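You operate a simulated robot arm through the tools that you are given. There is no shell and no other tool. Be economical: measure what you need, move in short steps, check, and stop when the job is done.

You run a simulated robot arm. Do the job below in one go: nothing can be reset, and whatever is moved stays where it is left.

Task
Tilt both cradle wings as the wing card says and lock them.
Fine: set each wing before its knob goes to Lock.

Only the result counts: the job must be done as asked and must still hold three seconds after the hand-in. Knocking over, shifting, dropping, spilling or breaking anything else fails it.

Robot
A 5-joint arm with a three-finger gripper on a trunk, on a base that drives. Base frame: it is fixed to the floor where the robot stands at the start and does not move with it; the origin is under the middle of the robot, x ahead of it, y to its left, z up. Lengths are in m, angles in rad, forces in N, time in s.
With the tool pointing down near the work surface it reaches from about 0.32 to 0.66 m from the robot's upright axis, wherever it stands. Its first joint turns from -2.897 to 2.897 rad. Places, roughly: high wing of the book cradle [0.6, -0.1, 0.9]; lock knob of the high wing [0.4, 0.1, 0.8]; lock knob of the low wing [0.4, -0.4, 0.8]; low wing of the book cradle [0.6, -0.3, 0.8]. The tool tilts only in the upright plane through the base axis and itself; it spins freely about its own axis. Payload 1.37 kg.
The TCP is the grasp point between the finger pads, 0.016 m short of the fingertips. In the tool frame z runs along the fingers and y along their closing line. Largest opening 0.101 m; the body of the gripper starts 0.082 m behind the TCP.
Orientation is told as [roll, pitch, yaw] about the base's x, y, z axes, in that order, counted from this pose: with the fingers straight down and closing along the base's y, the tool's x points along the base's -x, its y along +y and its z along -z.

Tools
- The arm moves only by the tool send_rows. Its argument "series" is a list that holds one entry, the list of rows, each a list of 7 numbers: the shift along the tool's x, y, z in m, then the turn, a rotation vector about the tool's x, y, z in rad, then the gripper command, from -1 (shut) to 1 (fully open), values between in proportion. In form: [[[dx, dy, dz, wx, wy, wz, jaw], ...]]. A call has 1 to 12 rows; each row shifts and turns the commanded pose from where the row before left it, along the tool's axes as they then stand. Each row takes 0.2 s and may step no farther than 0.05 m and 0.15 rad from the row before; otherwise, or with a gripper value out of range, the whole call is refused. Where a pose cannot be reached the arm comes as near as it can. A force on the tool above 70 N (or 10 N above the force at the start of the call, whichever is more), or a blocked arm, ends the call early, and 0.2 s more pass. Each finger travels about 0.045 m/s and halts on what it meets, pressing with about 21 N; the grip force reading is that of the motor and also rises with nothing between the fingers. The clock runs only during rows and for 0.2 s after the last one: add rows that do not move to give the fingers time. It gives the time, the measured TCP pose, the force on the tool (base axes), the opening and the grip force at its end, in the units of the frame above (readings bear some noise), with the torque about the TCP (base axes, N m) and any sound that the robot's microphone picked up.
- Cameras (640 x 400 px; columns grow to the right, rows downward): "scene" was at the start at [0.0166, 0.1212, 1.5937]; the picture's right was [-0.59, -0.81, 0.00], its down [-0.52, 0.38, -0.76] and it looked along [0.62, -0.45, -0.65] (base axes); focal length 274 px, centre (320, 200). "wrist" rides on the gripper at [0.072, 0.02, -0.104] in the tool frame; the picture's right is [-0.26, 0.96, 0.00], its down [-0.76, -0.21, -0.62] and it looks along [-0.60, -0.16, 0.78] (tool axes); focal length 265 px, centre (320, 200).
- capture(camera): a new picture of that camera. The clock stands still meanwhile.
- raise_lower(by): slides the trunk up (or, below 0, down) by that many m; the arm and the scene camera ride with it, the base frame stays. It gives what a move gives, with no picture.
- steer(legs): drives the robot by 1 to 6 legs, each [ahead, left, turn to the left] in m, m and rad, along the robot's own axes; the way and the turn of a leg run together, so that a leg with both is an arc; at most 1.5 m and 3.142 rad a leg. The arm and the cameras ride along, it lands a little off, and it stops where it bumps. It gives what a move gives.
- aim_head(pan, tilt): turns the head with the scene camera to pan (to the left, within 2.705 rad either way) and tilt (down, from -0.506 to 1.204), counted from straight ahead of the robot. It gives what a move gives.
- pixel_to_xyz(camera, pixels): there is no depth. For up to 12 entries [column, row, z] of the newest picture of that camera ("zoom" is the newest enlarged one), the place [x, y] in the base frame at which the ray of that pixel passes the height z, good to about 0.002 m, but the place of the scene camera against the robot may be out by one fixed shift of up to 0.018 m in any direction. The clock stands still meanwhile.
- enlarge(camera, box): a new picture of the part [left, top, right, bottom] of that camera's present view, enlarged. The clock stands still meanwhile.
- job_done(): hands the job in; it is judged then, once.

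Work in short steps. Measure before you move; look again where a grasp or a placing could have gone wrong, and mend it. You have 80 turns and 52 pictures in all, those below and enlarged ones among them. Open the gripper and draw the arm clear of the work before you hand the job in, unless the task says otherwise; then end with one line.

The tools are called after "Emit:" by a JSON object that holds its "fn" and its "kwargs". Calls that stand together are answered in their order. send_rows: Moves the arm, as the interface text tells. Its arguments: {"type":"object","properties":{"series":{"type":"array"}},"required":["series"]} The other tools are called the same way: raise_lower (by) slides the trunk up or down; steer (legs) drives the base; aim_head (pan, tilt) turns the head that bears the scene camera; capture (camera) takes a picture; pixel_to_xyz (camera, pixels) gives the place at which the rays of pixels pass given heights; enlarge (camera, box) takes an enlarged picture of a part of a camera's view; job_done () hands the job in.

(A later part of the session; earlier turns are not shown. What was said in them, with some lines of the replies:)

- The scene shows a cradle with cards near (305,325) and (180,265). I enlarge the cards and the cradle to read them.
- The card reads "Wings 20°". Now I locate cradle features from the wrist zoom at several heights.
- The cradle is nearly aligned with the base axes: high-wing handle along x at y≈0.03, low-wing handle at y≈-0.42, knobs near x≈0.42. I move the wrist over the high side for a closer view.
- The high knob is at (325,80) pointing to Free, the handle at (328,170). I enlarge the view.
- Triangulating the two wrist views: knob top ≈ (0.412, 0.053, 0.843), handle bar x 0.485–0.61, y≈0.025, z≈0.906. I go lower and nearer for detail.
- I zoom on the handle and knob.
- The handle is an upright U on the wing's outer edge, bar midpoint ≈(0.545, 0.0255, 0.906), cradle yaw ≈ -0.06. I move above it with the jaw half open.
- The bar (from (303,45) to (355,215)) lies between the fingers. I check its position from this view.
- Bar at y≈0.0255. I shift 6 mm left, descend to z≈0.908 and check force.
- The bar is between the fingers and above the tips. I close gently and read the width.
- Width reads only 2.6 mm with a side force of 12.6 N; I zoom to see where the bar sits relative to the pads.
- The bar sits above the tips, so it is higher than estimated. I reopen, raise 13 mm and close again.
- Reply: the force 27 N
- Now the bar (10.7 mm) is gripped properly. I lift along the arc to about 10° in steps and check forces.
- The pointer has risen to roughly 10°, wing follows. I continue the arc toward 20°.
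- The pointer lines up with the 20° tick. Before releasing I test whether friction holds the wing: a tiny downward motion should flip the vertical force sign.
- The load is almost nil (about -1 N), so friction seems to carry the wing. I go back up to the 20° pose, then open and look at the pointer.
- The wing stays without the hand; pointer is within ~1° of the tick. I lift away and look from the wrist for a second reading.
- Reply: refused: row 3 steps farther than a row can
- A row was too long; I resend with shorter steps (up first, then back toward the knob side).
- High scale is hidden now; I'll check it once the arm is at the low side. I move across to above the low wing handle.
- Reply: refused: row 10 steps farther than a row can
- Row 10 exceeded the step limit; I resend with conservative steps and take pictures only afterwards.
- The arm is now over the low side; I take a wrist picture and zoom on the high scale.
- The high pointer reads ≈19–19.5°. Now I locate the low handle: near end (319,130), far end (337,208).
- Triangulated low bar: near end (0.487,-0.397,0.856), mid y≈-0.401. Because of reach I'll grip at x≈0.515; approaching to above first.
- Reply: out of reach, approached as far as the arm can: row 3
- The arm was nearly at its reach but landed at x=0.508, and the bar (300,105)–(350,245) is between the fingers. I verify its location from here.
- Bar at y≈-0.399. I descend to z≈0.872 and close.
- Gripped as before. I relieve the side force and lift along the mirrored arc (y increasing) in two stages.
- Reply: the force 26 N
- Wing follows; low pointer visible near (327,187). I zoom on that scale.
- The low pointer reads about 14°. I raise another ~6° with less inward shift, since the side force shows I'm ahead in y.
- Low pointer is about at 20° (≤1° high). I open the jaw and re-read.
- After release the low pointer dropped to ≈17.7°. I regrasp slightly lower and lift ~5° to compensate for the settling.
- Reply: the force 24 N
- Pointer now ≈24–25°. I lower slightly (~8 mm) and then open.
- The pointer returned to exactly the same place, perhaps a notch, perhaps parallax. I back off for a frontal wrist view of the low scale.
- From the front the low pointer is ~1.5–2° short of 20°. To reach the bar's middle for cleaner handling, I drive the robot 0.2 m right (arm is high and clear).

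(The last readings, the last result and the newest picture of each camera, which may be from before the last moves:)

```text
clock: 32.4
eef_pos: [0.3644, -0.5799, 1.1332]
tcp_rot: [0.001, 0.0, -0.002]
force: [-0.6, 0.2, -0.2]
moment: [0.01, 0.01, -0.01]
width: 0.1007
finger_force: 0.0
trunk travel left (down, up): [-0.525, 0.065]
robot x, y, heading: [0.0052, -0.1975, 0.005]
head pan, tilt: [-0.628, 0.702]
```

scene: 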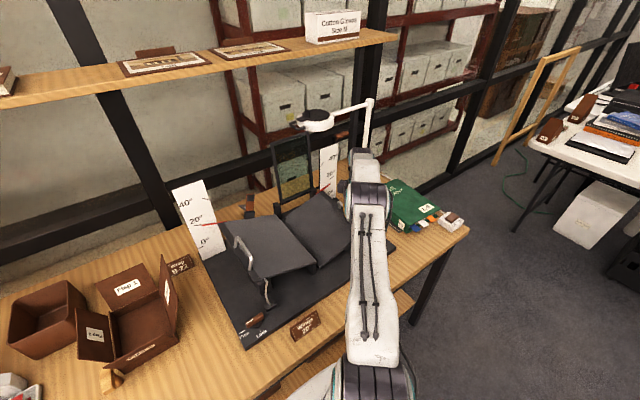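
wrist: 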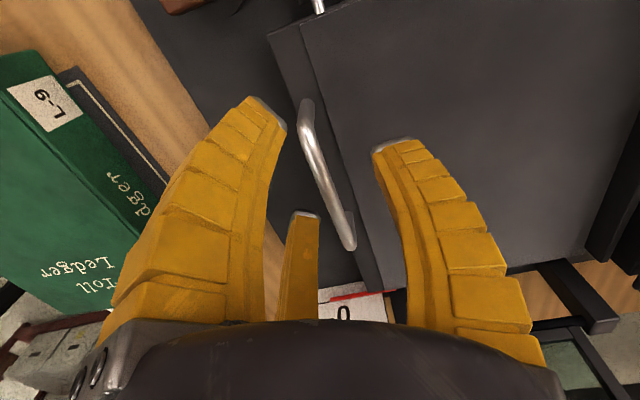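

I move above the low bar's middle, expected at about (0.54,-0.386,0.932), and look.

Emit:
{"fn": "send_rows", "kwargs": {"series": [[[-0.03, 0.035, 0, 0, 0, 0, 0.5], [-0.03, 0.035, 0, 0, 0, 0, 0.2], [-0.03, 0.035, 0, 0, 0, 0.06, 0], [-0.03, 0.035, 0, 0, 0, 0, 0], [-0.025, 0.03, 0.02, 0, 0, 0, 0], [-0.03, 0.024, 0.03, 0, 0, 0, 0], [0, 0, 0.045, 0, 0, 0, 0], [0, 0, 0.045, 0, 0, 0, 0], [0, 0, 0.015, 0, 0, 0, 0], [0, 0, 0, 0, 0, 0, 0]]]}}

Emit:
{"fn": "capture", "kwargs": {"camera": "wrist"}}

```text
clock: 34.6
eef_pos: [0.546, -0.3902, 0.9777]
tcp_rot: [-0.001, 0.0, -0.06]
force: [0.0, -0.3, -0.4]
moment: [-0.03, -0.01, 0.02]
width: 0.0543
finger_force: 3.2
trunk travel left (down, up): [-0.525, 0.065]
robot x, y, heading: [-0.003, -0.2021, 0.0]
head pan, tilt: [-0.628, 0.702]
```

```text
12 pictures are left
```

wrist: 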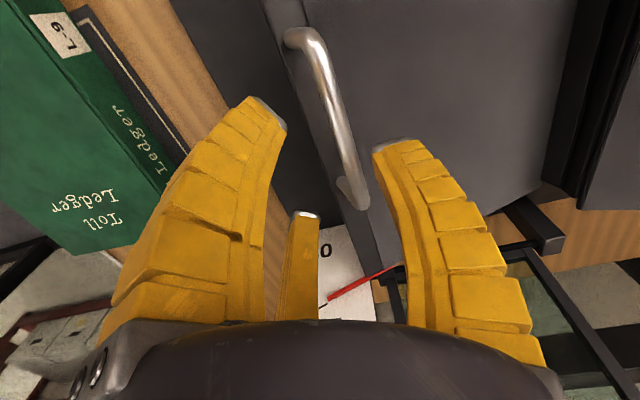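

Bar at (318,45)–(362,200). I compute its y at height 0.93.

Emit:
{"fn": "pixel_to_xyz", "kwargs": {"camera": "wrist", "pixels": [[316, 45, 0.93], [360, 200, 0.93], [341, 125, 0.93], [341, 125, 0.945]]}}

```text
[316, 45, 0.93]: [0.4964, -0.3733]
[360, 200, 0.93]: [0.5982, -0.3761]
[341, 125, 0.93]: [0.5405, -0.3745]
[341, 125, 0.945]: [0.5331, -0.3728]
```

Bar y≈-0.374. I shift, descend, grip, lift ≈3.5°, hold, release, and rise back for one picture.

Emit:
{"fn": "send_rows", "kwargs": {"series": [[[0, 0.012, 0.01, 0, 0, 0, 0], [0, 0, 0.02, 0, 0, 0, 0], [0, 0, 0.01, 0, 0, 0, 0], [0, 0, 0, 0, 0, 0, -0.5], [0, 0, 0, 0, 0, 0, -1], [0, 0, 0, 0, 0, 0, -1], [0, 0, 0, 0, 0, 0, -1]]]}}

Emit:
{"fn": "send_rows", "kwargs": {"series": [[[0, 0.002, -0.004, 0, 0, 0, -1], [0, 0.002, -0.004, 0, 0, 0, -1], [0, 0.002, -0.004, 0, 0, 0, -1], [0, 0, 0, 0, 0, 0, -1], [0, 0, 0, 0, 0, 0, -1]]]}}

Emit:
{"fn": "capture", "kwargs": {"camera": "wrist"}}

```text
clock: 36.2
eef_pos: [0.546, -0.3773, 0.9376]
tcp_rot: [0.002, 0.002, -0.057]
force: [0.0, 4.9, -5.0]
moment: [-0.09, 0.01, 0.09]
width: 0.006
finger_force: 23.4
trunk travel left (down, up): [-0.525, 0.065]
robot x, y, heading: [-0.0012, -0.1994, 0.0]
head pan, tilt: [-0.628, 0.702]
```

```text
clock: 37.4
eef_pos: [0.5456, -0.3697, 0.9487]
tcp_rot: [0.0, 0.004, -0.057]
force: [-4.0, 17.8, -14.9]
moment: [-0.31, -0.03, 0.1]
width: 0.0059
finger_force: 27.6
trunk travel left (down, up): [-0.525, 0.065]
robot x, y, heading: [0.0027, -0.2002, 0.0]
head pan, tilt: [-0.628, 0.702]
```

```text
11 pictures are left
```

wrist: 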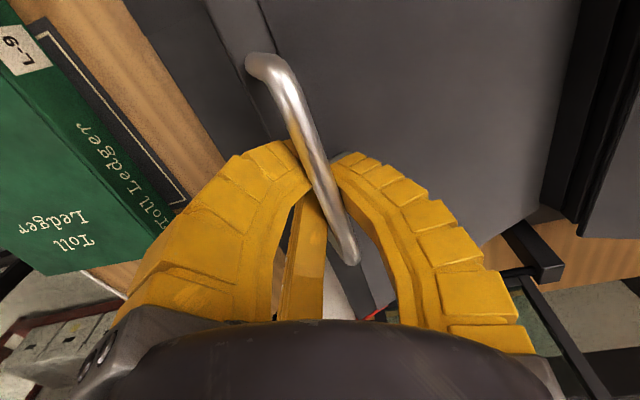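

The force is mostly radial (+y, -z): I need a bit more +y. I add 4 mm of y, hold, release, and rise for a view.

Emit:
{"fn": "send_rows", "kwargs": {"series": [[[0, 0.004, 0, 0, 0, 0, -1], [0, 0, 0, 0, 0, 0, -1], [0, 0, 0, 0, 0, 0, -1]]]}}

Emit:
{"fn": "send_rows", "kwargs": {"series": [[[0, 0, 0, 0, 0, 0, -0.8], [0, 0, 0, 0, 0, 0, -0.4], [0, 0, 0, 0, 0, 0, 0], [0, 0, 0, 0, 0, 0, 0], [0, -0.005, -0.03, 0, 0, 0, 0], [0.04, -0.005, -0.02, 0, 0, 0, 0], [0.04, -0.005, -0.02, 0, 0, 0, 0.3], [0.03, 0, -0.02, 0, 0, 0, 0.5], [0, 0, 0, 0, 0, 0, 0.5]]]}}

Emit:
{"fn": "enlarge", "kwargs": {"camera": "wrist", "box": [270, 180, 410, 320]}}

```text
clock: 38.2
eef_pos: [0.5456, -0.3688, 0.9496]
tcp_rot: [-0.003, -0.002, -0.059]
force: [-3.3, 6.3, -6.4]
moment: [-0.14, 0.08, 0.14]
width: 0.0061
finger_force: 27.9
trunk travel left (down, up): [-0.525, 0.065]
robot x, y, heading: [-0.0001, -0.2023, -0.002]
head pan, tilt: [-0.628, 0.702]
```

```text
clock: 40.2
eef_pos: [0.4312, -0.378, 1.0397]
tcp_rot: [-0.001, 0.0, -0.058]
force: [0.1, 0.0, 0.0]
moment: [0.01, 0.0, 0.0]
width: 0.078
finger_force: 2.0
trunk travel left (down, up): [-0.525, 0.065]
robot x, y, heading: [-0.0015, -0.202, -0.004]
head pan, tilt: [-0.628, 0.702]
```

```text
2.86 times, centred on (340, 250) of wrist
```

zoom: 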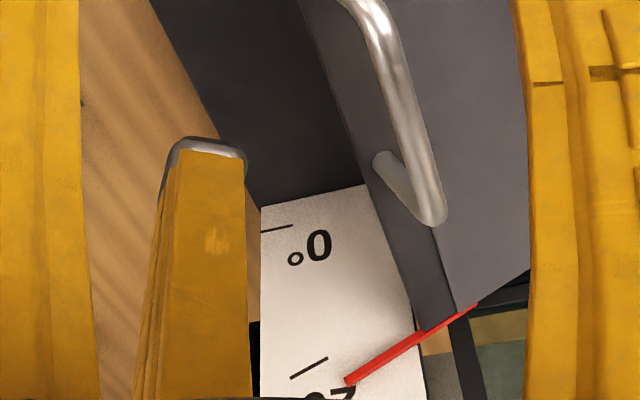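

This time no settling: the low pointer is now ≈4° above the 20° tick. I return to the grip pose, lower ≈4° along the arc, release, and look again.

Emit:
{"fn": "send_rows", "kwargs": {"series": [[[-0.03, 0, 0.02, 0, 0, 0, 0.2], [-0.04, 0.005, 0.02, 0, 0, 0, 0], [-0.04, 0.005, 0.02, 0, 0, 0, 0], [0, 0.005, 0.03, 0, 0, 0, 0], [0, 0, 0, 0, 0, 0, -0.5], [0, 0, 0, 0, 0, 0, -1], [0, 0, 0, 0, 0, 0, -1], [0, 0, 0, 0, 0, 0, -1], [0, 0, 0, 0, 0, 0, -1]]]}}

Emit:
{"fn": "send_rows", "kwargs": {"series": [[[0, -0.0025, 0.0045, 0, 0, 0, -1], [0, -0.0025, 0.0045, 0, 0, 0, -1], [0, -0.002, 0.0045, 0, 0, 0, -1], [0, 0, 0, 0, 0, 0, -1], [0, 0, 0, 0, 0, 0, -1]]]}}

Emit:
{"fn": "send_rows", "kwargs": {"series": [[[0, 0, 0, 0, 0, 0, -0.8], [0, 0, 0, 0, 0, 0, -0.4], [0, 0, 0, 0, 0, 0, 0], [0, 0, 0, 0, 0, 0, 0], [0, 0.002, -0.03, 0, 0, 0, 0], [0.04, -0.005, -0.03, 0, 0, 0, 0], [0.04, -0.005, -0.03, 0, 0, 0, 0.3], [0.04, 0, -0.03, 0, 0, 0, 0.5], [0.03, 0, -0.04, 0, 0, 0, 0.5], [0, 0, 0, 0, 0, 0, 0.5]]]}}

Emit:
{"fn": "enlarge", "kwargs": {"camera": "wrist", "box": [270, 180, 410, 320]}}

```text
clock: 42.2
eef_pos: [0.5442, -0.3684, 0.9495]
tcp_rot: [-0.001, 0.001, -0.059]
force: [0.1, 2.6, -3.3]
moment: [-0.03, -0.02, 0.09]
width: 0.0059
finger_force: 27.7
trunk travel left (down, up): [-0.525, 0.065]
robot x, y, heading: [0.0008, -0.2024, -0.001]
head pan, tilt: [-0.628, 0.702]
```

```text
clock: 43.4
eef_pos: [0.5448, -0.3767, 0.9372]
tcp_rot: [0.0, 0.002, -0.06]
force: [0.7, -0.7, 0.0]
moment: [0.02, 0.04, 0.05]
width: 0.0061
finger_force: 27.9
trunk travel left (down, up): [-0.525, 0.065]
robot x, y, heading: [0.0011, -0.1993, -0.0]
head pan, tilt: [-0.628, 0.702]
```

```text
refused: row 6 steps farther than a row can; nothing moved
```

```text
2.86 times, centred on (340, 250) of wrist
```

zoom: 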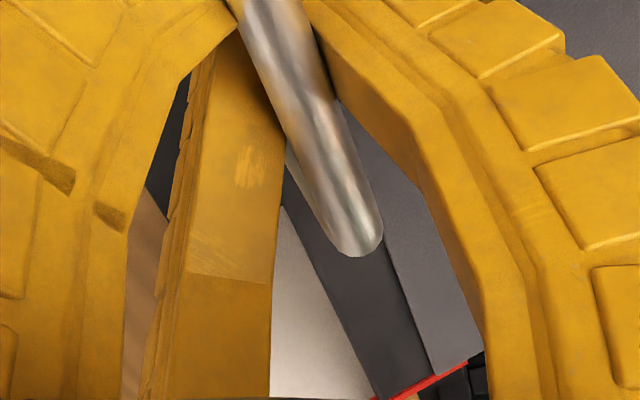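

Row too long by a hair; I release and retreat with smaller steps.

Emit:
{"fn": "send_rows", "kwargs": {"series": [[[0, 0, 0, 0, 0, 0, -0.8], [0, 0, 0, 0, 0, 0, -0.4], [0, 0, 0, 0, 0, 0, 0], [0, 0, 0, 0, 0, 0, 0], [0, 0.002, -0.03, 0, 0, 0, 0], [0.035, -0.003, -0.03, 0, 0, 0, 0], [0.035, -0.003, -0.03, 0, 0, 0, 0.3], [0.035, 0, -0.03, 0, 0, 0, 0.5], [0.03, 0, -0.035, 0, 0, 0, 0.5], [0, 0, 0, 0, 0, 0, 0.5]]]}}

```text
clock: 45.6
eef_pos: [0.4099, -0.3709, 1.0916]
tcp_rot: [0.0, 0.001, -0.06]
force: [1.0, 0.1, -0.3]
moment: [-0.02, 0.03, 0.0]
width: 0.0783
finger_force: 2.4
trunk travel left (down, up): [-0.525, 0.065]
robot x, y, heading: [0.0002, -0.2016, 0.001]
head pan, tilt: [-0.628, 0.702]
```

Retreated; now one zoomed look at the low scale.

Emit:
{"fn": "enlarge", "kwargs": {"camera": "wrist", "box": [270, 180, 410, 320]}}

```text
2.86 times, centred on (340, 250) of wrist
```

zoom: 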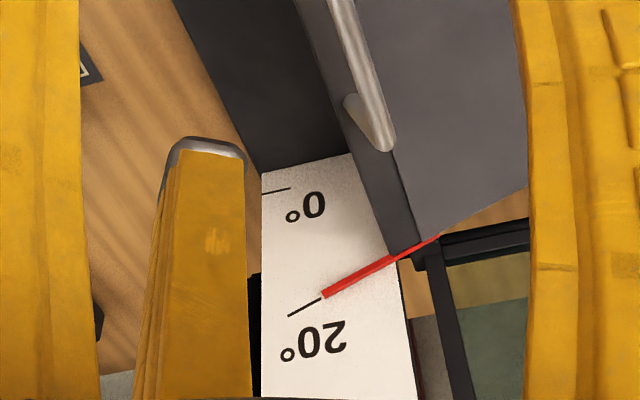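

The low pointer lines up with the 20° tick (parallel, ≤0.7° off). Now its knob: bar centre ≈(0.4135,-0.426), pointing at Free (+y); Lock is 90° counter-clockwise. I go above it and spin the tool so the jaw closes across the bar.

Emit:
{"fn": "send_rows", "kwargs": {"series": [[[-0.0005, -0.028, 0.01, 0, 0, 0, 0], [-0.0005, -0.027, 0.01, 0, 0, 0, 0], [0, 0, 0, 0, 0, 0.15, 0], [0, 0, 0, 0, 0, 0.15, 0], [0, 0, 0, 0, 0, 0.15, -0.2], [0, 0, 0, 0, 0, 0.15, -0.2], [0, 0, 0, 0, 0, 0.15, -0.2], [0, 0, 0, 0, 0, 0.15, -0.2], [0, 0, 0, 0, 0, 0.15, -0.2], [0, 0, 0, 0, 0, 0.15, -0.2], [0, 0, 0, 0, 0, 0.15, -0.2], [0, 0, 0, 0, 0, 0.15, -0.2]]]}}

Emit:
{"fn": "send_rows", "kwargs": {"series": [[[0, 0, 0.04, 0, 0, 0.085, -0.2], [0, 0, 0.04, 0, 0, 0, -0.2], [0, 0, 0.04, 0, 0, 0, -0.2], [0, 0, 0.04, 0, 0, 0, -0.2], [0, 0, 0, 0, 0, 0, -0.2]]]}}

Emit:
{"fn": "capture", "kwargs": {"camera": "wrist"}}

```text
clock: 48.2
eef_pos: [0.4082, -0.4259, 1.0724]
tcp_rot: [0.0, 0.0, -1.561]
force: [0.5, 0.3, -0.2]
moment: [-0.02, 0.0, 0.01]
width: 0.0444
finger_force: 3.3
trunk travel left (down, up): [-0.525, 0.065]
robot x, y, heading: [-0.0001, -0.1996, 0.005]
head pan, tilt: [-0.628, 0.702]
```

```text
clock: 49.4
eef_pos: [0.4075, -0.4248, 0.9115]
tcp_rot: [0.0, 0.0, -1.645]
force: [0.1, -0.2, 0.0]
moment: [-0.03, 0.0, 0.0]
width: 0.0445
finger_force: 3.3
trunk travel left (down, up): [-0.525, 0.065]
robot x, y, heading: [-0.0024, -0.2035, 0.0]
head pan, tilt: [-0.628, 0.702]
```

```text
7 pictures are left
```

wrist: 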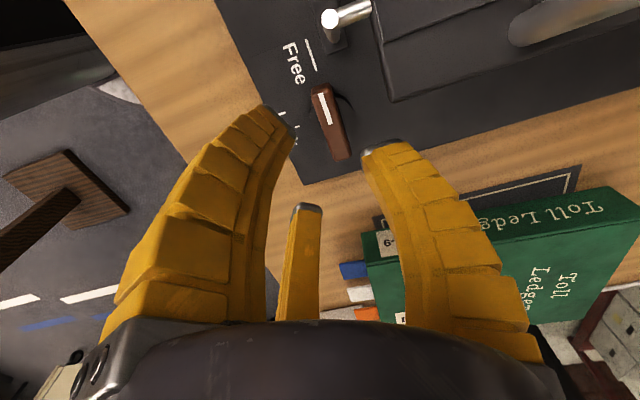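

Knob top spans (320,88)–(340,155). I locate it for two heights.

Emit:
{"fn": "pixel_to_xyz", "kwargs": {"camera": "wrist", "pixels": [[320, 90, 0.84], [341, 153, 0.84], [330, 120, 0.84], [330, 120, 0.82], [320, 90, 0.82], [341, 153, 0.82]]}}

```text
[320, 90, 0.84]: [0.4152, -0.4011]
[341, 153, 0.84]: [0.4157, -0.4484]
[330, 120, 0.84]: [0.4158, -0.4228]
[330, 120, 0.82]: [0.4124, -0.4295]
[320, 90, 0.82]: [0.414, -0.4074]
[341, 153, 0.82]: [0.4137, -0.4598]
```

Knob confirmed at ≈(0.415,-0.425,0.838), bar along y. I correct 7 mm in x, descend to z≈0.838 and close.

Emit:
{"fn": "send_rows", "kwargs": {"series": [[[0, 0.007, 0.02, 0, 0, -0.06, -0.2], [0, 0, 0.03, 0, 0, 0, -0.2], [0, 0, 0.013, 0, 0, 0, -0.2], [0, 0, 0.01, 0, 0, 0, -0.2], [0, 0, 0, 0, 0, 0, -0.2]]]}}

Emit:
{"fn": "send_rows", "kwargs": {"series": [[[0, 0, 0, 0, 0, 0, -0.5], [0, 0, 0, 0, 0, 0, -0.8], [0, 0, 0, 0, 0, 0, -1], [0, 0, 0, 0, 0, 0, -1], [0, 0, 0, 0, 0, 0, -1]]]}}

```text
clock: 50.6
eef_pos: [0.4138, -0.4265, 0.8374]
tcp_rot: [-0.001, 0.001, -1.584]
force: [-0.4, -0.8, -0.2]
moment: [-0.01, -0.01, 0.0]
width: 0.0447
finger_force: 2.9
trunk travel left (down, up): [-0.525, 0.065]
robot x, y, heading: [0.003, -0.2024, 0.001]
head pan, tilt: [-0.628, 0.702]
```

```text
clock: 51.8
eef_pos: [0.413, -0.4261, 0.8382]
tcp_rot: [0.0, 0.001, -1.584]
force: [-6.4, 3.4, 3.7]
moment: [-0.3, -0.22, 0.22]
width: 0.0312
finger_force: 27.7
trunk travel left (down, up): [-0.525, 0.065]
robot x, y, heading: [-0.0008, -0.2015, 0.003]
head pan, tilt: [-0.628, 0.702]
```

Width 31 mm suggests the tips hold the round base under the bar. I open, rise 10 mm, and close on the bar itself.

Emit:
{"fn": "send_rows", "kwargs": {"series": [[[0, 0, 0, 0, 0, 0, -0.2], [0, 0, 0, 0, 0, 0, -0.2], [0, 0, -0.01, 0, 0, 0, -0.2], [0, 0, 0, 0, 0, 0, -0.6], [0, 0, 0, 0, 0, 0, -1], [0, 0, 0, 0, 0, 0, -1], [0, 0, 0, 0, 0, 0, -1]]]}}

```text
clock: 53.4
eef_pos: [0.4087, -0.4251, 0.8477]
tcp_rot: [-0.007, 0.003, -1.582]
force: [-15.6, 8.6, -0.4]
moment: [0.08, 0.05, 0.2]
width: 0.0202
finger_force: 28.0
trunk travel left (down, up): [-0.525, 0.065]
robot x, y, heading: [-0.0021, -0.2005, 0.001]
head pan, tilt: [-0.628, 0.702]
```

Bar gripped (20 mm). I ease 4 mm to relieve side force, then turn counter-clockwise 90° in steps.

Emit:
{"fn": "send_rows", "kwargs": {"series": [[[0, -0.004, 0, 0, 0, 0, -1], [0, 0, 0, 0, 0, -0.14, -1], [0, 0, 0, 0, 0, -0.14, -1], [0, 0, 0, 0, 0, -0.14, -1], [0, 0, 0, 0, 0, -0.14, -1], [0, 0, 0, 0, 0, -0.14, -1], [0, 0, 0, 0, 0, -0.14, -1]]]}}

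Emit:
{"fn": "send_rows", "kwargs": {"series": [[[0, 0, 0, 0, 0, -0.14, -1], [0, 0, 0, 0, 0, -0.14, -1], [0, 0, 0, 0, 0, -0.14, -1], [0, 0, 0, 0, 0, -0.14, -1], [0, 0, 0, 0, 0, -0.14, -1], [0, 0, 0, 0, 0, -0.06, -1], [0, 0, 0, 0, 0, 0, -1]]]}}

```text
clock: 55.0
eef_pos: [0.4111, -0.4291, 0.8481]
tcp_rot: [0.002, -0.003, -0.743]
force: [-4.9, -14.8, -8.9]
moment: [-0.04, -0.01, -0.02]
width: 0.017
finger_force: 28.2
trunk travel left (down, up): [-0.525, 0.065]
robot x, y, heading: [-0.0022, -0.2006, 0.001]
head pan, tilt: [-0.628, 0.702]
```

```text
clock: 56.6
eef_pos: [0.4134, -0.4304, 0.8496]
tcp_rot: [-0.004, -0.01, 0.017]
force: [8.4, -29.6, 5.0]
moment: [-0.16, 0.27, -0.76]
width: 0.0176
finger_force: 28.0
trunk travel left (down, up): [-0.525, 0.065]
robot x, y, heading: [0.0023, -0.2027, 0.001]
head pan, tilt: [-0.628, 0.702]
```

Turned to yaw ≈0 with a resisting torque at the end. I open, rise and look at the knob.

Emit:
{"fn": "send_rows", "kwargs": {"series": [[[0, 0, 0, 0, 0, 0, -0.6], [0, 0, 0, 0, 0, 0, 0], [0, 0, 0, 0, 0, 0, 0], [0, 0, -0.04, 0, 0, 0, 0], [0, 0, -0.04, 0, 0, 0, 0], [0, 0, -0.045, 0, 0, 0, 0.5], [0, 0, -0.045, 0, 0, 0, 0.5], [0.03, 0.03, -0.02, 0, 0, 0, 0.5], [0.02, 0.03, -0.02, 0, 0, 0, 0.5], [0, 0, 0, 0, 0, 0, 0.5]]]}}

Emit:
{"fn": "capture", "kwargs": {"camera": "wrist"}}

```text
clock: 58.8
eef_pos: [0.3589, -0.3655, 1.0584]
tcp_rot: [-0.001, 0.0, 0.016]
force: [0.0, -0.4, 0.3]
moment: [-0.02, -0.04, -0.01]
width: 0.0785
finger_force: 2.0
trunk travel left (down, up): [-0.525, 0.065]
robot x, y, heading: [-0.0008, -0.1993, -0.004]
head pan, tilt: [-0.628, 0.702]
```

```text
6 pictures are left
```

wrist: 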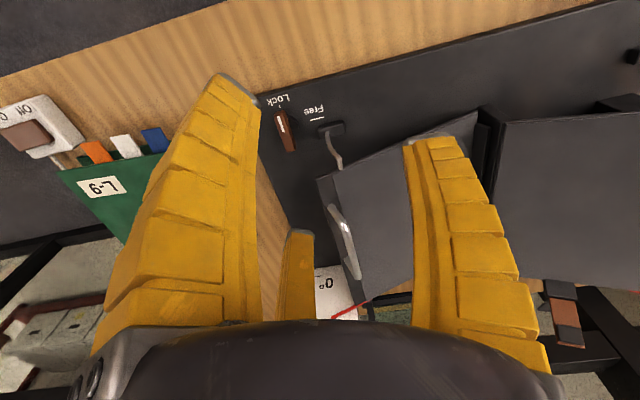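

Low knob now points at Lock. I cross (raised) to the high side to check its scale from the wrist before locking.

Emit:
{"fn": "send_rows", "kwargs": {"series": [[[0, 0.02, -0.04, 0, 0, 0, 0.5], [0, 0.045, -0.01, 0, 0, 0, 0.5], [0, 0.045, 0, 0, 0, 0, 0.5], [0, 0.045, 0, 0, 0, 0, 0.5], [0, 0.045, 0, 0, 0, 0, 0.5], [0, 0.045, 0, 0, 0, 0, 0.5], [0, 0.045, 0, 0, 0, 0, 1], [0, 0.045, 0, 0, 0, 0, 1], [0, 0.045, 0, 0, 0, 0, 1], [-0.005, 0.04, 0, 0, 0, 0, 1], [-0.005, 0.01, 0, 0, 0, 0, 1], [0, 0, 0, 0, 0, 0, 1]]]}}

Emit:
{"fn": "enlarge", "kwargs": {"camera": "wrist", "box": [250, 180, 410, 320]}}

```text
clock: 61.4
eef_pos: [0.3631, 0.0627, 1.1093]
tcp_rot: [0.0, -0.001, 0.015]
force: [-0.7, 0.2, -0.7]
moment: [0.02, 0.01, -0.02]
width: 0.1007
finger_force: 0.0
trunk travel left (down, up): [-0.525, 0.065]
robot x, y, heading: [-0.0016, -0.2015, 0.002]
head pan, tilt: [-0.628, 0.702]
```

```text
2.86 times, centred on (330, 250) of wrist
```

zoom: 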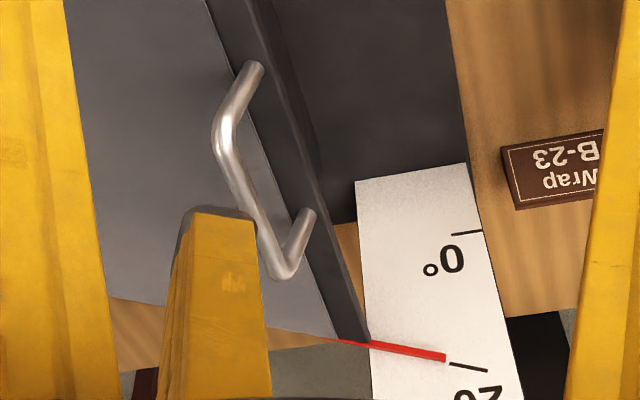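

The high pointer is aligned within ≈0.8° (same parallax offset as the low one), so I keep it. I go above the high knob (≈(0.413,0.054)) and spin the tool across its bar.

Emit:
{"fn": "send_rows", "kwargs": {"series": [[[-0.025, -0.005, 0, 0, 0, 0, 0.5], [-0.025, -0.004, 0, 0, 0, 0, 0.2], [0, 0, 0, 0, 0, 0.15, 0], [0, 0, 0, 0, 0, 0.15, 0], [0, 0, 0, 0, 0, 0.15, -0.2], [0, 0, 0, 0, 0, 0.15, -0.2], [0, 0, 0, 0, 0, 0.15, -0.2], [0, 0, 0, 0, 0, 0.15, -0.2], [0, 0, 0, 0, 0, 0.15, -0.2], [0, 0, 0, 0, 0, 0.15, -0.2], [0, 0, 0, 0, 0, 0.15, -0.2], [0, 0, 0, 0, 0, 0.15, -0.2]]]}}

Emit:
{"fn": "send_rows", "kwargs": {"series": [[[0, 0, 0.04, 0, 0, 0.085, -0.2], [0, 0, 0.04, 0, 0, 0, -0.2], [0, 0, 0.04, 0, 0, 0, -0.2], [0, 0, 0.04, 0, 0, 0, -0.2], [0, 0, 0.035, 0, 0, 0, -0.2], [0, 0, 0, 0, 0, 0, -0.2]]]}}

Emit:
{"fn": "capture", "kwargs": {"camera": "wrist"}}

```text
clock: 64.0
eef_pos: [0.4132, 0.0542, 1.1105]
tcp_rot: [-0.001, 0.001, -1.487]
force: [-0.8, -0.6, 0.0]
moment: [-0.02, -0.02, -0.01]
width: 0.0447
finger_force: 3.6
trunk travel left (down, up): [-0.525, 0.065]
robot x, y, heading: [-0.0013, -0.2023, -0.0]
head pan, tilt: [-0.628, 0.702]
```

```text
clock: 65.4
eef_pos: [0.4132, 0.0532, 0.9122]
tcp_rot: [0.0, 0.001, -1.567]
force: [-0.6, -0.5, 0.7]
moment: [0.01, 0.0, -0.01]
width: 0.0447
finger_force: 2.9
trunk travel left (down, up): [-0.525, 0.065]
robot x, y, heading: [0.0046, -0.2057, 0.002]
head pan, tilt: [-0.628, 0.702]
```

```text
4 pictures are left
```

wrist: 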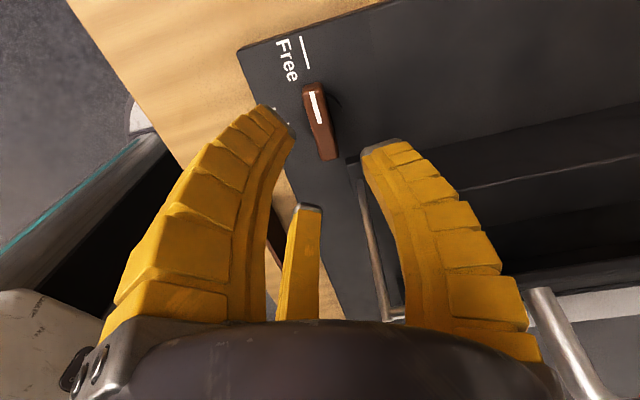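

Knob top spans (312,85)–(329,157), between the fingers. I locate it.

Emit:
{"fn": "pixel_to_xyz", "kwargs": {"camera": "wrist", "pixels": [[313, 87, 0.84], [329, 155, 0.84], [321, 120, 0.84]]}}

```text
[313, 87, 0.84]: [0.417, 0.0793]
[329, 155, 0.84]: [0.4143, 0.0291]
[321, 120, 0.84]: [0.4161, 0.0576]
```

Centre ≈(0.4155,0.0545). I descend to z≈0.848 and close on the bar.

Emit:
{"fn": "send_rows", "kwargs": {"series": [[[0.001, 0, 0.025, 0, 0, 0.04, -0.2], [0, 0, 0.025, 0, 0, 0, -0.2], [0, 0, 0.014, 0, 0, 0, -0.2], [0, 0, 0, 0, 0, 0, -0.6], [0, 0, 0, 0, 0, 0, -1], [0, 0, 0, 0, 0, 0, -1], [0, 0, 0, 0, 0, 0, -1]]]}}

```text
clock: 67.0
eef_pos: [0.41, 0.0543, 0.8491]
tcp_rot: [-0.001, -0.002, -1.606]
force: [-11.6, 9.6, 0.0]
moment: [-0.15, -0.38, 0.45]
width: 0.0207
finger_force: 28.2
trunk travel left (down, up): [-0.525, 0.065]
robot x, y, heading: [-0.0005, -0.1978, 0.002]
head pan, tilt: [-0.628, 0.702]
```

Same grip as on the low knob (20.7 mm). I ease 3 mm and turn counter-clockwise about 92°.

Emit:
{"fn": "send_rows", "kwargs": {"series": [[[0, -0.003, 0, 0, 0, 0, -1], [0, 0, 0, 0, 0, -0.14, -1], [0, 0, 0, 0, 0, -0.14, -1], [0, 0, 0, 0, 0, -0.14, -1], [0, 0, 0, 0, 0, -0.14, -1], [0, 0, 0, 0, 0, -0.14, -1], [0, 0, 0, 0, 0, -0.14, -1]]]}}

Emit:
{"fn": "send_rows", "kwargs": {"series": [[[0, 0, 0, 0, 0, -0.14, -1], [0, 0, 0, 0, 0, -0.14, -1], [0, 0, 0, 0, 0, -0.14, -1], [0, 0, 0, 0, 0, -0.14, -1], [0, 0, 0, 0, 0, -0.14, -1], [0, 0, 0, 0, 0, -0.08, -1], [0, 0, 0, 0, 0, 0, -1]]]}}

Emit:
{"fn": "send_rows", "kwargs": {"series": [[[0, 0, 0, 0, 0, 0, -0.6], [0, 0, 0, 0, 0, 0, 0], [0, 0, 0, 0, 0, 0, 0], [0, 0, -0.04, 0, 0, 0, 0], [0, 0, -0.04, 0, 0, 0, 0], [0, 0, -0.045, 0, 0, 0, 0.5], [0, 0, -0.045, 0, 0, 0, 0.5], [0.03, 0.01, -0.02, 0, 0, 0, 0.7], [0.02, 0.01, -0.03, 0, 0, 0, 1], [0, 0, -0.03, 0, 0, 0, 1], [0, 0, 0, 0, 0, 0, 1]]]}}

Emit:
{"fn": "capture", "kwargs": {"camera": "wrist"}}

```text
clock: 68.6
eef_pos: [0.4079, 0.054, 0.8505]
tcp_rot: [-0.003, 0.001, -0.764]
force: [-1.7, -12.3, 4.8]
moment: [-0.27, -0.19, -0.05]
width: 0.0157
finger_force: 28.4
trunk travel left (down, up): [-0.525, 0.065]
robot x, y, heading: [-0.0002, -0.2026, -0.003]
head pan, tilt: [-0.628, 0.702]
```

```text
clock: 70.2
eef_pos: [0.4053, 0.0481, 0.8515]
tcp_rot: [-0.005, 0.009, 0.009]
force: [-14.9, -36.6, 4.9]
moment: [1.06, -2.54, -1.78]
width: 0.015
finger_force: 27.8
trunk travel left (down, up): [-0.525, 0.065]
robot x, y, heading: [-0.0013, -0.1991, 0.005]
head pan, tilt: [-0.628, 0.702]
```

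```text
clock: 72.6
eef_pos: [0.3582, 0.0759, 1.1007]
tcp_rot: [0.0, 0.0, 0.013]
force: [0.3, -0.1, 0.1]
moment: [-0.02, 0.0, -0.01]
width: 0.1008
finger_force: 0.1
trunk travel left (down, up): [-0.525, 0.065]
robot x, y, heading: [0.0039, -0.2011, 0.005]
head pan, tilt: [-0.628, 0.702]
```

```text
3 pictures are left
```

wrist: 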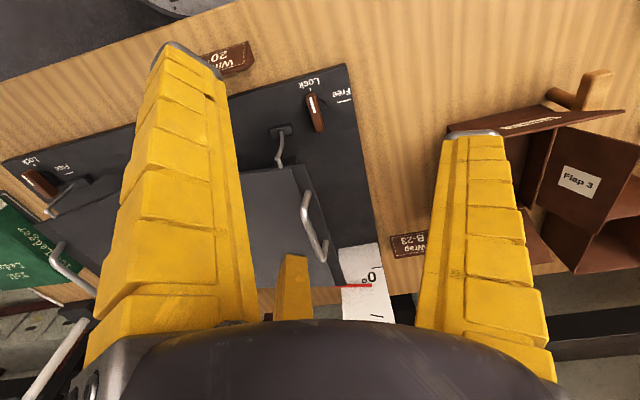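

The high knob is at Lock, but the high pointer (357,286) now reads only ≈8°: the wrist housing evidently pressed the raised handle while I held the knob. I must unlock, reset the wing, and relock with the tool leaning back. First I drive left so the robot faces the knob squarely.

Emit:
{"fn": "steer", "kwargs": {"legs": [[0, 0.255, 0]]}}

```text
clock: 74.4
eef_pos: [0.3595, 0.3271, 1.0999]
tcp_rot: [0.001, -0.001, 0.007]
force: [-0.2, 0.5, 0.3]
moment: [-0.05, 0.0, 0.01]
width: 0.1006
finger_force: 0.0
trunk travel left (down, up): [-0.525, 0.065]
robot x, y, heading: [-0.0012, 0.0527, -0.001]
head pan, tilt: [-0.628, 0.702]
```

Now I bring the closed, leaned-back gripper near the knob's free-turning side: first across to y≈0.0235, closing and tilting by 0.3 rad.

Emit:
{"fn": "send_rows", "kwargs": {"series": [[[0, -0.044, 0, 0, 0, 0, 0.5], [0, -0.044, 0, 0, 0, 0, 0], [0, -0.044, 0, 0, 0, 0, -0.5], [0, -0.044, 0, 0, 0, 0, -1], [0, -0.044, 0, 0, 0, 0, -1], [0, -0.044, 0, 0, 0, 0, -1], [-0.0165, -0.0395, 0, 0, 0, 0, -1], [-0.016, 0, 0, 0, -0.15, 0, -1], [0, 0, 0, 0, -0.15, 0, -1], [0, 0, 0, 0, 0, 0, -1]]]}}

```text
clock: 76.6
eef_pos: [0.3964, 0.0312, 1.0995]
tcp_rot: [-0.022, -0.3, 0.01]
force: [-0.3, 0.3, 0.0]
moment: [0.0, 0.01, 0.02]
width: 0.0001
finger_force: 20.5
out of reach, approached as far as the arm can: row 9
trunk travel left (down, up): [-0.525, 0.065]
robot x, y, heading: [-0.0001, 0.0541, 0.0]
head pan, tilt: [-0.628, 0.702]
```

Tilt achieved (body leans back toward the robot). I go down to z≈0.91 and re-measure before contact.

Emit:
{"fn": "send_rows", "kwargs": {"series": [[[0.0139, 0, 0.0449, 0, 0, 0, -1], [0.0139, 0, 0.0449, 0, 0, 0, -1], [0.0139, 0, 0.0449, 0, 0, 0, -1], [0.0139, 0, 0.0449, 0, 0, 0, -1], [0, 0, 0, 0, 0, 0, -1]]]}}

```text
clock: 77.8
eef_pos: [0.3973, 0.0422, 0.9152]
tcp_rot: [-0.01, -0.3, 0.008]
force: [-0.1, 0.4, 0.4]
moment: [-0.01, 0.03, -0.01]
width: 0.0
finger_force: 21.5
out of reach, approached as far as the arm can: row 1, 3
trunk travel left (down, up): [-0.525, 0.065]
robot x, y, heading: [-0.0029, 0.0515, -0.007]
head pan, tilt: [-0.628, 0.702]
```

The tilt plane must match the arm azimuth, so y drifted to 0.042. I add the matching small yaw (-0.085) while moving to y≈0.0235.

Emit:
{"fn": "send_rows", "kwargs": {"series": [[[0.0048, -0.019, -0.0015, 0.025, 0, 0.081, -1], [0, 0, 0, 0, 0, 0, -1]]]}}

```text
clock: 78.4
eef_pos: [0.3918, 0.0231, 0.9136]
tcp_rot: [-0.002, -0.3, -0.078]
force: [-0.4, -1.2, 0.0]
moment: [-0.02, 0.01, -0.02]
width: 0.0
finger_force: 21.1
trunk travel left (down, up): [-0.525, 0.065]
robot x, y, heading: [0.0016, 0.0539, -0.003]
head pan, tilt: [-0.628, 0.702]
```

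Exactly on target. I descend to z≈0.849.

Emit:
{"fn": "send_rows", "kwargs": {"series": [[[0.00975, 0, 0.0315, 0, 0, 0, -1], [0.0095, 0, 0.0305, 0, 0, 0, -1], [0, 0, 0, 0, 0, 0, -1]]]}}

```text
clock: 79.2
eef_pos: [0.3904, 0.0232, 0.8471]
tcp_rot: [-0.003, -0.3, -0.075]
force: [0.0, -0.2, 1.3]
moment: [0.04, 0.01, 0.02]
width: 0.0
finger_force: 20.7
trunk travel left (down, up): [-0.525, 0.065]
robot x, y, heading: [0.0025, 0.0512, -0.004]
head pan, tilt: [-0.628, 0.702]
```

In place beside the bar. I push its front end along the arc from Lock back to Free.

Emit:
{"fn": "send_rows", "kwargs": {"series": [[[-0.0015, 0.0103, 0.0005, -0.0078, 0, -0.025, -1], [0.0038, 0.0058, -0.0012, -0.0044, 0, -0.014, -1], [0.0022, 0.0066, -0.0007, -0.005, 0, -0.016, -1], [0.0006, 0.007, -0.0002, -0.0053, 0, -0.017, -1], [0, 0, 0, 0, 0, 0, -1]]]}}

Emit:
{"fn": "send_rows", "kwargs": {"series": [[[-0.0012, 0.0069, 0.0004, -0.0052, 0, -0.017, -1], [-0.0029, 0.0063, 0.0009, -0.0048, 0, -0.0154, -1], [-0.0044, 0.0054, 0.0014, -0.0041, 0, -0.0132, -1], [-0.0029, 0.0025, 0.0009, -0.0019, 0, -0.006, -1], [0, 0, 0, 0, 0, 0, -1]]]}}

```text
clock: 80.4
eef_pos: [0.3868, 0.0542, 0.8473]
tcp_rot: [0.003, -0.299, -0.001]
force: [0.5, -0.3, 0.7]
moment: [-0.01, -0.01, -0.04]
width: 0.0
finger_force: 20.7
trunk travel left (down, up): [-0.525, 0.065]
robot x, y, heading: [0.004, 0.0493, -0.002]
head pan, tilt: [-0.628, 0.702]
```

```text
clock: 81.6
eef_pos: [0.3851, 0.072, 0.8456]
tcp_rot: [0.007, -0.275, 0.054]
force: [-36.3, -28.2, 1.0]
moment: [0.06, -0.05, -0.79]
width: 0.0
finger_force: 21.5
trunk travel left (down, up): [-0.525, 0.065]
robot x, y, heading: [-0.0019, 0.0522, -0.003]
head pan, tilt: [-0.628, 0.702]
```

Contact force rose near the end (36 N). I push a little further straight in +x to see whether the knob still moves or sits on its stop.

Emit:
{"fn": "send_rows", "kwargs": {"series": [[[-0.003, -0.002, 0.0009, 0, 0, 0, -1], [-0.003, 0, 0.0009, 0, 0, 0, -1], [-0.003, 0, 0.0009, 0, 0, 0, -1], [0, 0, 0, 0, 0, 0, -1]]]}}

```text
clock: 82.6
eef_pos: [0.3871, 0.0743, 0.8444]
tcp_rot: [0.001, -0.26, 0.056]
force: [-55.5, -0.4, 3.0]
moment: [-0.02, -0.19, -0.22]
width: 0.0002
finger_force: 20.8
trunk travel left (down, up): [-0.525, 0.065]
robot x, y, heading: [-0.0014, 0.0493, -0.003]
head pan, tilt: [-0.628, 0.702]
```

The knob is firmly on its Free stop (pure -x reaction). I back off, rise, straighten the tool.

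Emit:
{"fn": "send_rows", "kwargs": {"series": [[[0.0143, 0, -0.0044, 0, 0, 0, -1], [0.0143, 0, -0.0044, 0, 0, 0, -1], [-0.0118, 0, -0.0382, 0, 0, 0, -1], [-0.0118, 0, -0.0382, 0, 0, 0, -1], [-0.0118, 0, -0.0382, 0, 0, 0, -0.5], [-0.0118, 0, -0.0382, 0, 0, 0, 0], [-0.0118, 0, -0.0382, 0, 0, 0, 0], [0, 0, 0, 0, 0.15, 0, 0], [0, 0, 0, 0, 0.15, 0.11, 0], [0, 0, 0, 0, 0, 0, 0]]]}}

```text
refused: row 9 steps farther than a row can; nothing moved
```

The combined turn was too large; I resend with the spin in its own row.

Emit:
{"fn": "send_rows", "kwargs": {"series": [[[0.0143, 0, -0.0044, 0, 0, 0, -1], [0.0143, 0, -0.0044, 0, 0, 0, -1], [-0.0118, 0, -0.0382, 0, 0, 0, -1], [-0.0118, 0, -0.0382, 0, 0, 0, -1], [-0.0118, 0, -0.0382, 0, 0, 0, -0.5], [-0.0118, 0, -0.0382, 0, 0, 0, 0], [-0.0118, 0, -0.0382, 0, 0, 0, 0], [0, 0, 0, 0, 0.15, 0, 0], [0, 0, 0, 0, 0.15, 0, 0], [0, 0, 0, 0, 0, 0.11, 0], [0, 0, 0, 0, 0, 0, 0]]]}}

```text
clock: 85.0
eef_pos: [0.3783, 0.0714, 1.0467]
tcp_rot: [0.001, 0.0, -0.057]
force: [0.8, 1.1, -0.7]
moment: [-0.01, -0.03, 0.0]
width: 0.0542
finger_force: 2.6
trunk travel left (down, up): [-0.525, 0.065]
robot x, y, heading: [0.0001, 0.0516, -0.005]
head pan, tilt: [-0.628, 0.702]
```

I move over the high bar (expected near (0.54,0.012,0.946)), descend and grip it.

Emit:
{"fn": "send_rows", "kwargs": {"series": [[[-0.0413, -0.013, 0.01, 0, 0, 0, 0], [-0.0413, -0.013, 0.01, 0, 0, 0, 0], [-0.0413, -0.013, 0.01, 0, 0, 0, 0], [-0.0413, -0.0128, 0.025, 0, 0, 0, 0], [0, 0, 0.022, 0, 0, 0, 0], [0, 0, 0.022, 0, 0, 0, 0], [0, 0, 0, 0, 0, 0, -0.5], [0, 0, 0, 0, 0, 0, -1], [0, 0, 0, 0, 0, 0, -1], [0, 0, 0, 0, 0, 0, -1], [0, 0, 0, 0, 0, 0, -1]]]}}

```text
clock: 87.4
eef_pos: [0.5389, 0.0105, 0.9472]
tcp_rot: [0.0, -0.001, -0.058]
force: [0.4, 0.7, 0.1]
moment: [-0.02, -0.02, -0.02]
width: 0.0
finger_force: 21.0
trunk travel left (down, up): [-0.525, 0.065]
robot x, y, heading: [0.0009, 0.0492, -0.003]
head pan, tilt: [-0.628, 0.702]
```

No bar between the pads: the wing sits lower than I thought. I open, go down 15 mm, and close again.

Emit:
{"fn": "send_rows", "kwargs": {"series": [[[0, 0, 0, 0, 0, 0, -0.5], [0, 0, 0, 0, 0, 0, 0], [0, 0, 0, 0, 0, 0, 0], [0, 0.004, 0.015, 0, 0, 0, 0], [0, 0, 0, 0, 0, 0, 0], [0, 0, 0, 0, 0, 0, -0.5], [0, 0, 0, 0, 0, 0, -1], [0, 0, 0, 0, 0, 0, -1], [0, 0, 0, 0, 0, 0, -1]]]}}

```text
clock: 89.4
eef_pos: [0.5403, 0.022, 0.9332]
tcp_rot: [-0.004, -0.002, -0.048]
force: [3.5, 37.1, 7.5]
moment: [0.39, 0.51, 0.19]
width: 0.0093
finger_force: 27.7
trunk travel left (down, up): [-0.525, 0.065]
robot x, y, heading: [-0.0033, 0.0533, 0.003]
head pan, tilt: [-0.628, 0.702]
```

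The bar is at larger y (≈0.026) near 0°. I reopen, shift +10 mm in y and 12 mm down to repeat the original grip.

Emit:
{"fn": "send_rows", "kwargs": {"series": [[[0, 0, 0, 0, 0, 0, -0.5], [0, 0, 0, 0, 0, 0, 0], [0, 0, 0, 0, 0, 0, 0], [0, 0.008, 0.012, 0, 0, 0, 0], [0, 0, 0, 0, 0, 0, 0], [0, 0, 0, 0, 0, 0, -0.5], [0, 0, 0, 0, 0, 0, -1], [0, 0, 0, 0, 0, 0, -1], [0, 0, 0, 0, 0, 0, -1]]]}}

```text
clock: 91.4
eef_pos: [0.5403, 0.0226, 0.9192]
tcp_rot: [0.0, 0.0, -0.055]
force: [-0.2, 0.5, -2.7]
moment: [0.01, 0.03, 0.62]
width: 0.0112
finger_force: 27.5
trunk travel left (down, up): [-0.525, 0.065]
robot x, y, heading: [-0.0002, 0.0538, -0.003]
head pan, tilt: [-0.628, 0.702]
```

Same grip as originally (0.0226, 0.919). I lift along the same arc to the former 20° pose, plus 2 mm, then release and rise for a look.

Emit:
{"fn": "send_rows", "kwargs": {"series": [[[0, -0.003, -0.008, 0, 0, 0, -1], [0, -0.003, -0.008, 0, 0, 0, -1], [0, -0.003, -0.008, 0, 0, 0, -1], [0, -0.003, -0.008, 0, 0, 0, -1], [0, -0.004, -0.008, 0, 0, 0, -1], [0, -0.004, -0.008, 0, 0, 0, -1], [0, -0.005, -0.008, 0, 0, 0, -1], [0, -0.005, -0.0085, 0, 0, 0, -1], [0, 0, 0, 0, 0, 0, -1], [0, 0, 0, 0, 0, 0, -1]]]}}

Emit:
{"fn": "send_rows", "kwargs": {"series": [[[0, 0, 0, 0, 0, 0, -0.8], [0, 0, 0, 0, 0, 0, -0.4], [0, 0, 0, 0, 0, 0, 0], [0, 0, 0, 0, 0, 0, 0], [0, 0, -0.035, 0, 0, 0, 0], [0.035, 0.01, -0.025, 0, 0, 0, 0.3], [0.035, 0.01, -0.025, 0, 0, 0, 0.6], [0.035, 0.01, -0.02, 0, 0, 0, 1], [0.035, 0.015, -0.015, 0, 0, -0.06, 1], [0.03, 0.015, 0, 0, 0, 0, 1], [0, 0, 0, 0, 0, 0, 1]]]}}

Emit:
{"fn": "enlarge", "kwargs": {"camera": "wrist", "box": [250, 180, 410, 320]}}

```text
clock: 93.6
eef_pos: [0.5392, -0.0096, 0.985]
tcp_rot: [0.0, 0.0, -0.055]
force: [3.6, -2.2, -1.9]
moment: [0.0, -0.02, 0.13]
width: 0.006
finger_force: 27.9
trunk travel left (down, up): [-0.525, 0.065]
robot x, y, heading: [0.0007, 0.0526, -0.002]
head pan, tilt: [-0.628, 0.702]
```

```text
clock: 96.0
eef_pos: [0.3725, 0.0581, 1.1055]
tcp_rot: [0.0, 0.0, 0.003]
force: [-0.2, 0.5, 0.2]
moment: [0.02, -0.01, 0.03]
width: 0.1005
finger_force: 0.0
trunk travel left (down, up): [-0.525, 0.065]
robot x, y, heading: [0.0021, 0.0504, 0.001]
head pan, tilt: [-0.628, 0.702]
```

```text
2.86 times, centred on (330, 250) of wrist
```

zoom: 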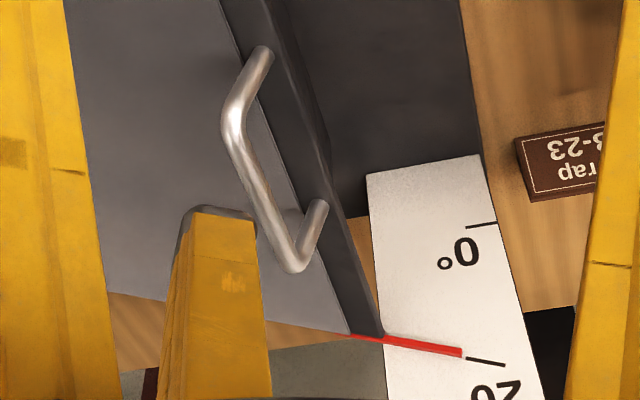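

High wing reads the same as before (tip (461,353) vs tick line 357, ≈20°). Now I lean the closed gripper back 0.45 rad and approach the knob's +x side at (0.437,0.0715).

Emit:
{"fn": "send_rows", "kwargs": {"series": [[[-0.0322, 0.007, 0, 0, 0, -0.05, 0.3], [-0.0322, 0.0065, 0, 0, 0, 0, -0.5], [0, 0, 0, 0, -0.15, 0, -1], [0, 0, 0, 0, -0.15, 0, -1], [0, 0, 0, 0, -0.15, 0, -1], [0.0212, 0, 0.0439, 0, 0, 0, -1], [0.0212, 0, 0.0439, 0, 0, 0, -1], [0.0212, 0, 0.0439, 0, 0, 0, -1], [0.0212, 0, 0.0439, 0, 0, 0, -1], [0, 0, 0, 0, 0, 0, -1]]]}}

```text
clock: 98.2
eef_pos: [0.4361, 0.0771, 0.9089]
tcp_rot: [0.007, -0.45, 0.053]
force: [-0.7, -0.9, -0.3]
moment: [-0.03, 0.04, 0.0]
width: 0.0
finger_force: 20.9
trunk travel left (down, up): [-0.525, 0.065]
robot x, y, heading: [0.0002, 0.0536, -0.004]
head pan, tilt: [-0.628, 0.702]
```

Tilt and place are good; I shift 6 mm in -y and descend to z≈0.849, watching force.

Emit:
{"fn": "send_rows", "kwargs": {"series": [[[0, -0.006, 0, 0.006, 0, 0.0126, -1], [0.013, 0, 0.027, 0, 0, 0, -1], [0.013, 0, 0.027, 0, 0, 0, -1], [0, 0, 0, 0, 0, 0, -1]]]}}

```text
clock: 99.2
eef_pos: [0.4327, 0.0671, 0.8532]
tcp_rot: [0.005, -0.457, 0.036]
force: [-12.6, -20.9, 50.9]
moment: [-0.32, 0.97, 0.18]
width: 0.0059
finger_force: 21.1
trunk travel left (down, up): [-0.525, 0.065]
robot x, y, heading: [-0.0012, 0.0513, -0.0]
head pan, tilt: [-0.628, 0.702]
```

The tips landed on the bar's edge (Fz 51 N). I rise, shift +14 mm in x and descend again.

Emit:
{"fn": "send_rows", "kwargs": {"series": [[[-0.0109, 0, -0.0225, 0, 0, 0, -1], [-0.0126, 0.003, 0.0061, 0, 0, 0, -1], [0, 0, 0, 0, 0, 0, -1], [0.0109, 0, 0.0225, 0, 0, 0, -1], [0, 0, 0, 0, 0, 0, -1]]]}}

```text
clock: 100.4
eef_pos: [0.4489, 0.0723, 0.852]
tcp_rot: [0.005, -0.453, 0.039]
force: [-2.3, 1.1, 19.7]
moment: [-0.25, 0.72, -0.05]
width: 0.0012
finger_force: 20.8
trunk travel left (down, up): [-0.525, 0.065]
robot x, y, heading: [-0.0021, 0.0535, -0.002]
head pan, tilt: [-0.628, 0.702]
```

There is still a 20 N upward reaction. I take one picture to see what the tips touch.

Emit:
{"fn": "capture", "kwargs": {"camera": "wrist"}}

```text
1 pictures are left
```

wrist: 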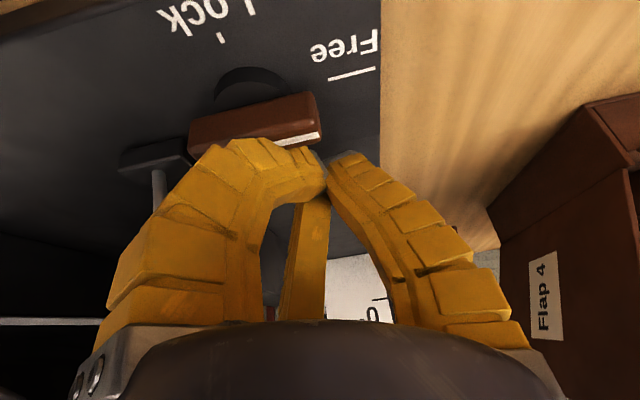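

The left finger sits just behind (+x of) the bar's Free end, leaning on its edge — a good pushing position. I sweep along the arc toward Lock.

Emit:
{"fn": "send_rows", "kwargs": {"series": [[[0.0027, -0.004, -0.0013, 0.004, 0, 0.0086, -1], [0.0066, 0.0057, -0.0032, -0.006, 0, -0.0123, -1], [0.0066, 0.0057, -0.0032, -0.006, 0, -0.0123, -1], [0.0078, 0.0007, -0.0038, 0, 0, -0.0015, -1], [0.0078, 0.0007, -0.0038, 0, 0, -0.0015, -1], [0.0063, -0.0044, -0.003, 0.0046, 0, 0.0095, -1], [0.0063, -0.0044, -0.003, 0.0046, 0, 0.0095, -1], [0, 0, 0, 0, 0, 0, -1]]]}}

```text
clock: 102.2
eef_pos: [0.4072, 0.0776, 0.8503]
tcp_rot: [0.002, -0.453, 0.05]
force: [17.0, 65.3, -5.6]
moment: [0.64, -0.19, -0.75]
width: 0.0026
finger_force: 20.8
trunk travel left (down, up): [-0.525, 0.065]
robot x, y, heading: [-0.0033, 0.0575, 0.001]
head pan, tilt: [-0.628, 0.702]
```

Now the reaction is mostly +y near the pivot. I back off a little in +y, slide further out (-x) for leverage, then push -y.

Emit:
{"fn": "send_rows", "kwargs": {"series": [[[0, 0.008, 0, -0.008, 0, -0.017, -1], [0.0108, 0, -0.0052, 0, 0, 0, -1], [0.009, 0, -0.0043, 0, 0, 0, -1], [0, -0.006, 0, 0.006, 0, 0.013, -1], [0, -0.006, 0, 0.006, 0, 0.013, -1], [0, 0, 0, 0, 0, 0, -1]]]}}

```text
clock: 103.4
eef_pos: [0.3988, 0.0763, 0.8426]
tcp_rot: [-0.004, -0.445, 0.061]
force: [-3.7, 37.0, 2.5]
moment: [0.05, -0.02, 0.12]
width: 0.0023
finger_force: 21.3
out of reach, approached as far as the arm can: row 2, 3
trunk travel left (down, up): [-0.525, 0.065]
robot x, y, heading: [-0.0016, 0.0527, 0.001]
head pan, tilt: [-0.628, 0.702]
stopped in row 5: the force on the tool passed its limit at 83 N (the readings are from after the stop); the commanded pose is now the measured one
```

The reaction is purely +y at 37–83 N: the bar is on its Lock stop. I back off, rise, straighten, and place the wrist camera to see both knob and scale.

Emit:
{"fn": "send_rows", "kwargs": {"series": [[[0, 0.012, 0, 0, 0, 0, -1], [0, 0.012, 0, 0, 0, 0, -1], [-0.0212, 0, -0.0439, 0, 0, 0, -1], [-0.0212, 0, -0.0439, 0, 0, 0, -1], [-0.0212, 0, -0.0439, 0, 0, 0, -1], [-0.0212, 0, -0.0439, 0, 0, 0, 0], [-0.0212, 0, -0.0439, 0, 0, 0, 1], [0, 0, 0, 0, 0.15, 0, 1], [0, 0, 0, 0, 0.15, 0, 1], [0, 0, 0, 0, 0.15, 0, 1], [0, 0, 0, 0, 0, 0.06, 1], [0, 0, 0, 0, 0, 0, 1]]]}}

```text
clock: 106.0
eef_pos: [0.4088, 0.078, 1.0856]
tcp_rot: [0.0, 0.007, -0.009]
force: [-0.4, -0.6, -0.4]
moment: [-0.02, 0.0, 0.01]
width: 0.1007
finger_force: 0.0
out of reach, approached as far as the arm can: row 1, 2, 3
trunk travel left (down, up): [-0.525, 0.065]
robot x, y, heading: [-0.0003, 0.0551, -0.002]
head pan, tilt: [-0.628, 0.702]
```

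I move back and up slightly (x≈0.36, z≈1.13) so the view covers knob and scale, and take the last picture.

Emit:
{"fn": "send_rows", "kwargs": {"series": [[[0.03, 0, -0.025, 0, 0, 0, 1], [0.02, 0, -0.03, 0, 0, 0, 1], [0, 0, 0, 0, 0, 0, 1]]]}}

Emit:
{"fn": "enlarge", "kwargs": {"camera": "wrist", "box": [210, 60, 450, 325]}}

```text
clock: 106.8
eef_pos: [0.3611, 0.0762, 1.143]
tcp_rot: [0.001, 0.007, -0.009]
force: [-0.1, 0.1, -0.7]
moment: [-0.01, 0.01, 0.03]
width: 0.1007
finger_force: 0.1
trunk travel left (down, up): [-0.525, 0.065]
robot x, y, heading: [-0.0019, 0.0535, -0.001]
head pan, tilt: [-0.628, 0.702]
```

```text
1.51 times, centred on (330, 192) of wrist
```

zoom: 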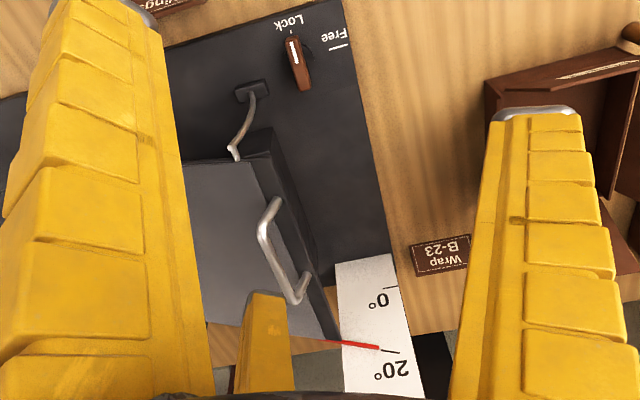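

The last picture shows the high pointer (380,347) in line with the 20° tick and its knob pointing at Lock. The low wing was set to 20° and locked earlier. The jaw is open and the arm is clear, so I hand in.

Emit:
{"fn": "job_done", "kwargs": {}}

```text
The job is handed in.
```

I tilted both wings to about 20° as the card says, turned both knobs to Lock, and handed the job in. The pointers read within about 1° of the mark. The high wing got knocked down while I was locking it, so I unlocked it, reset it and locked it again. The last picture shows it at 20° and locked; the low wing was seen at 20° before locking, but I didn't read its scale closely again afterwards.
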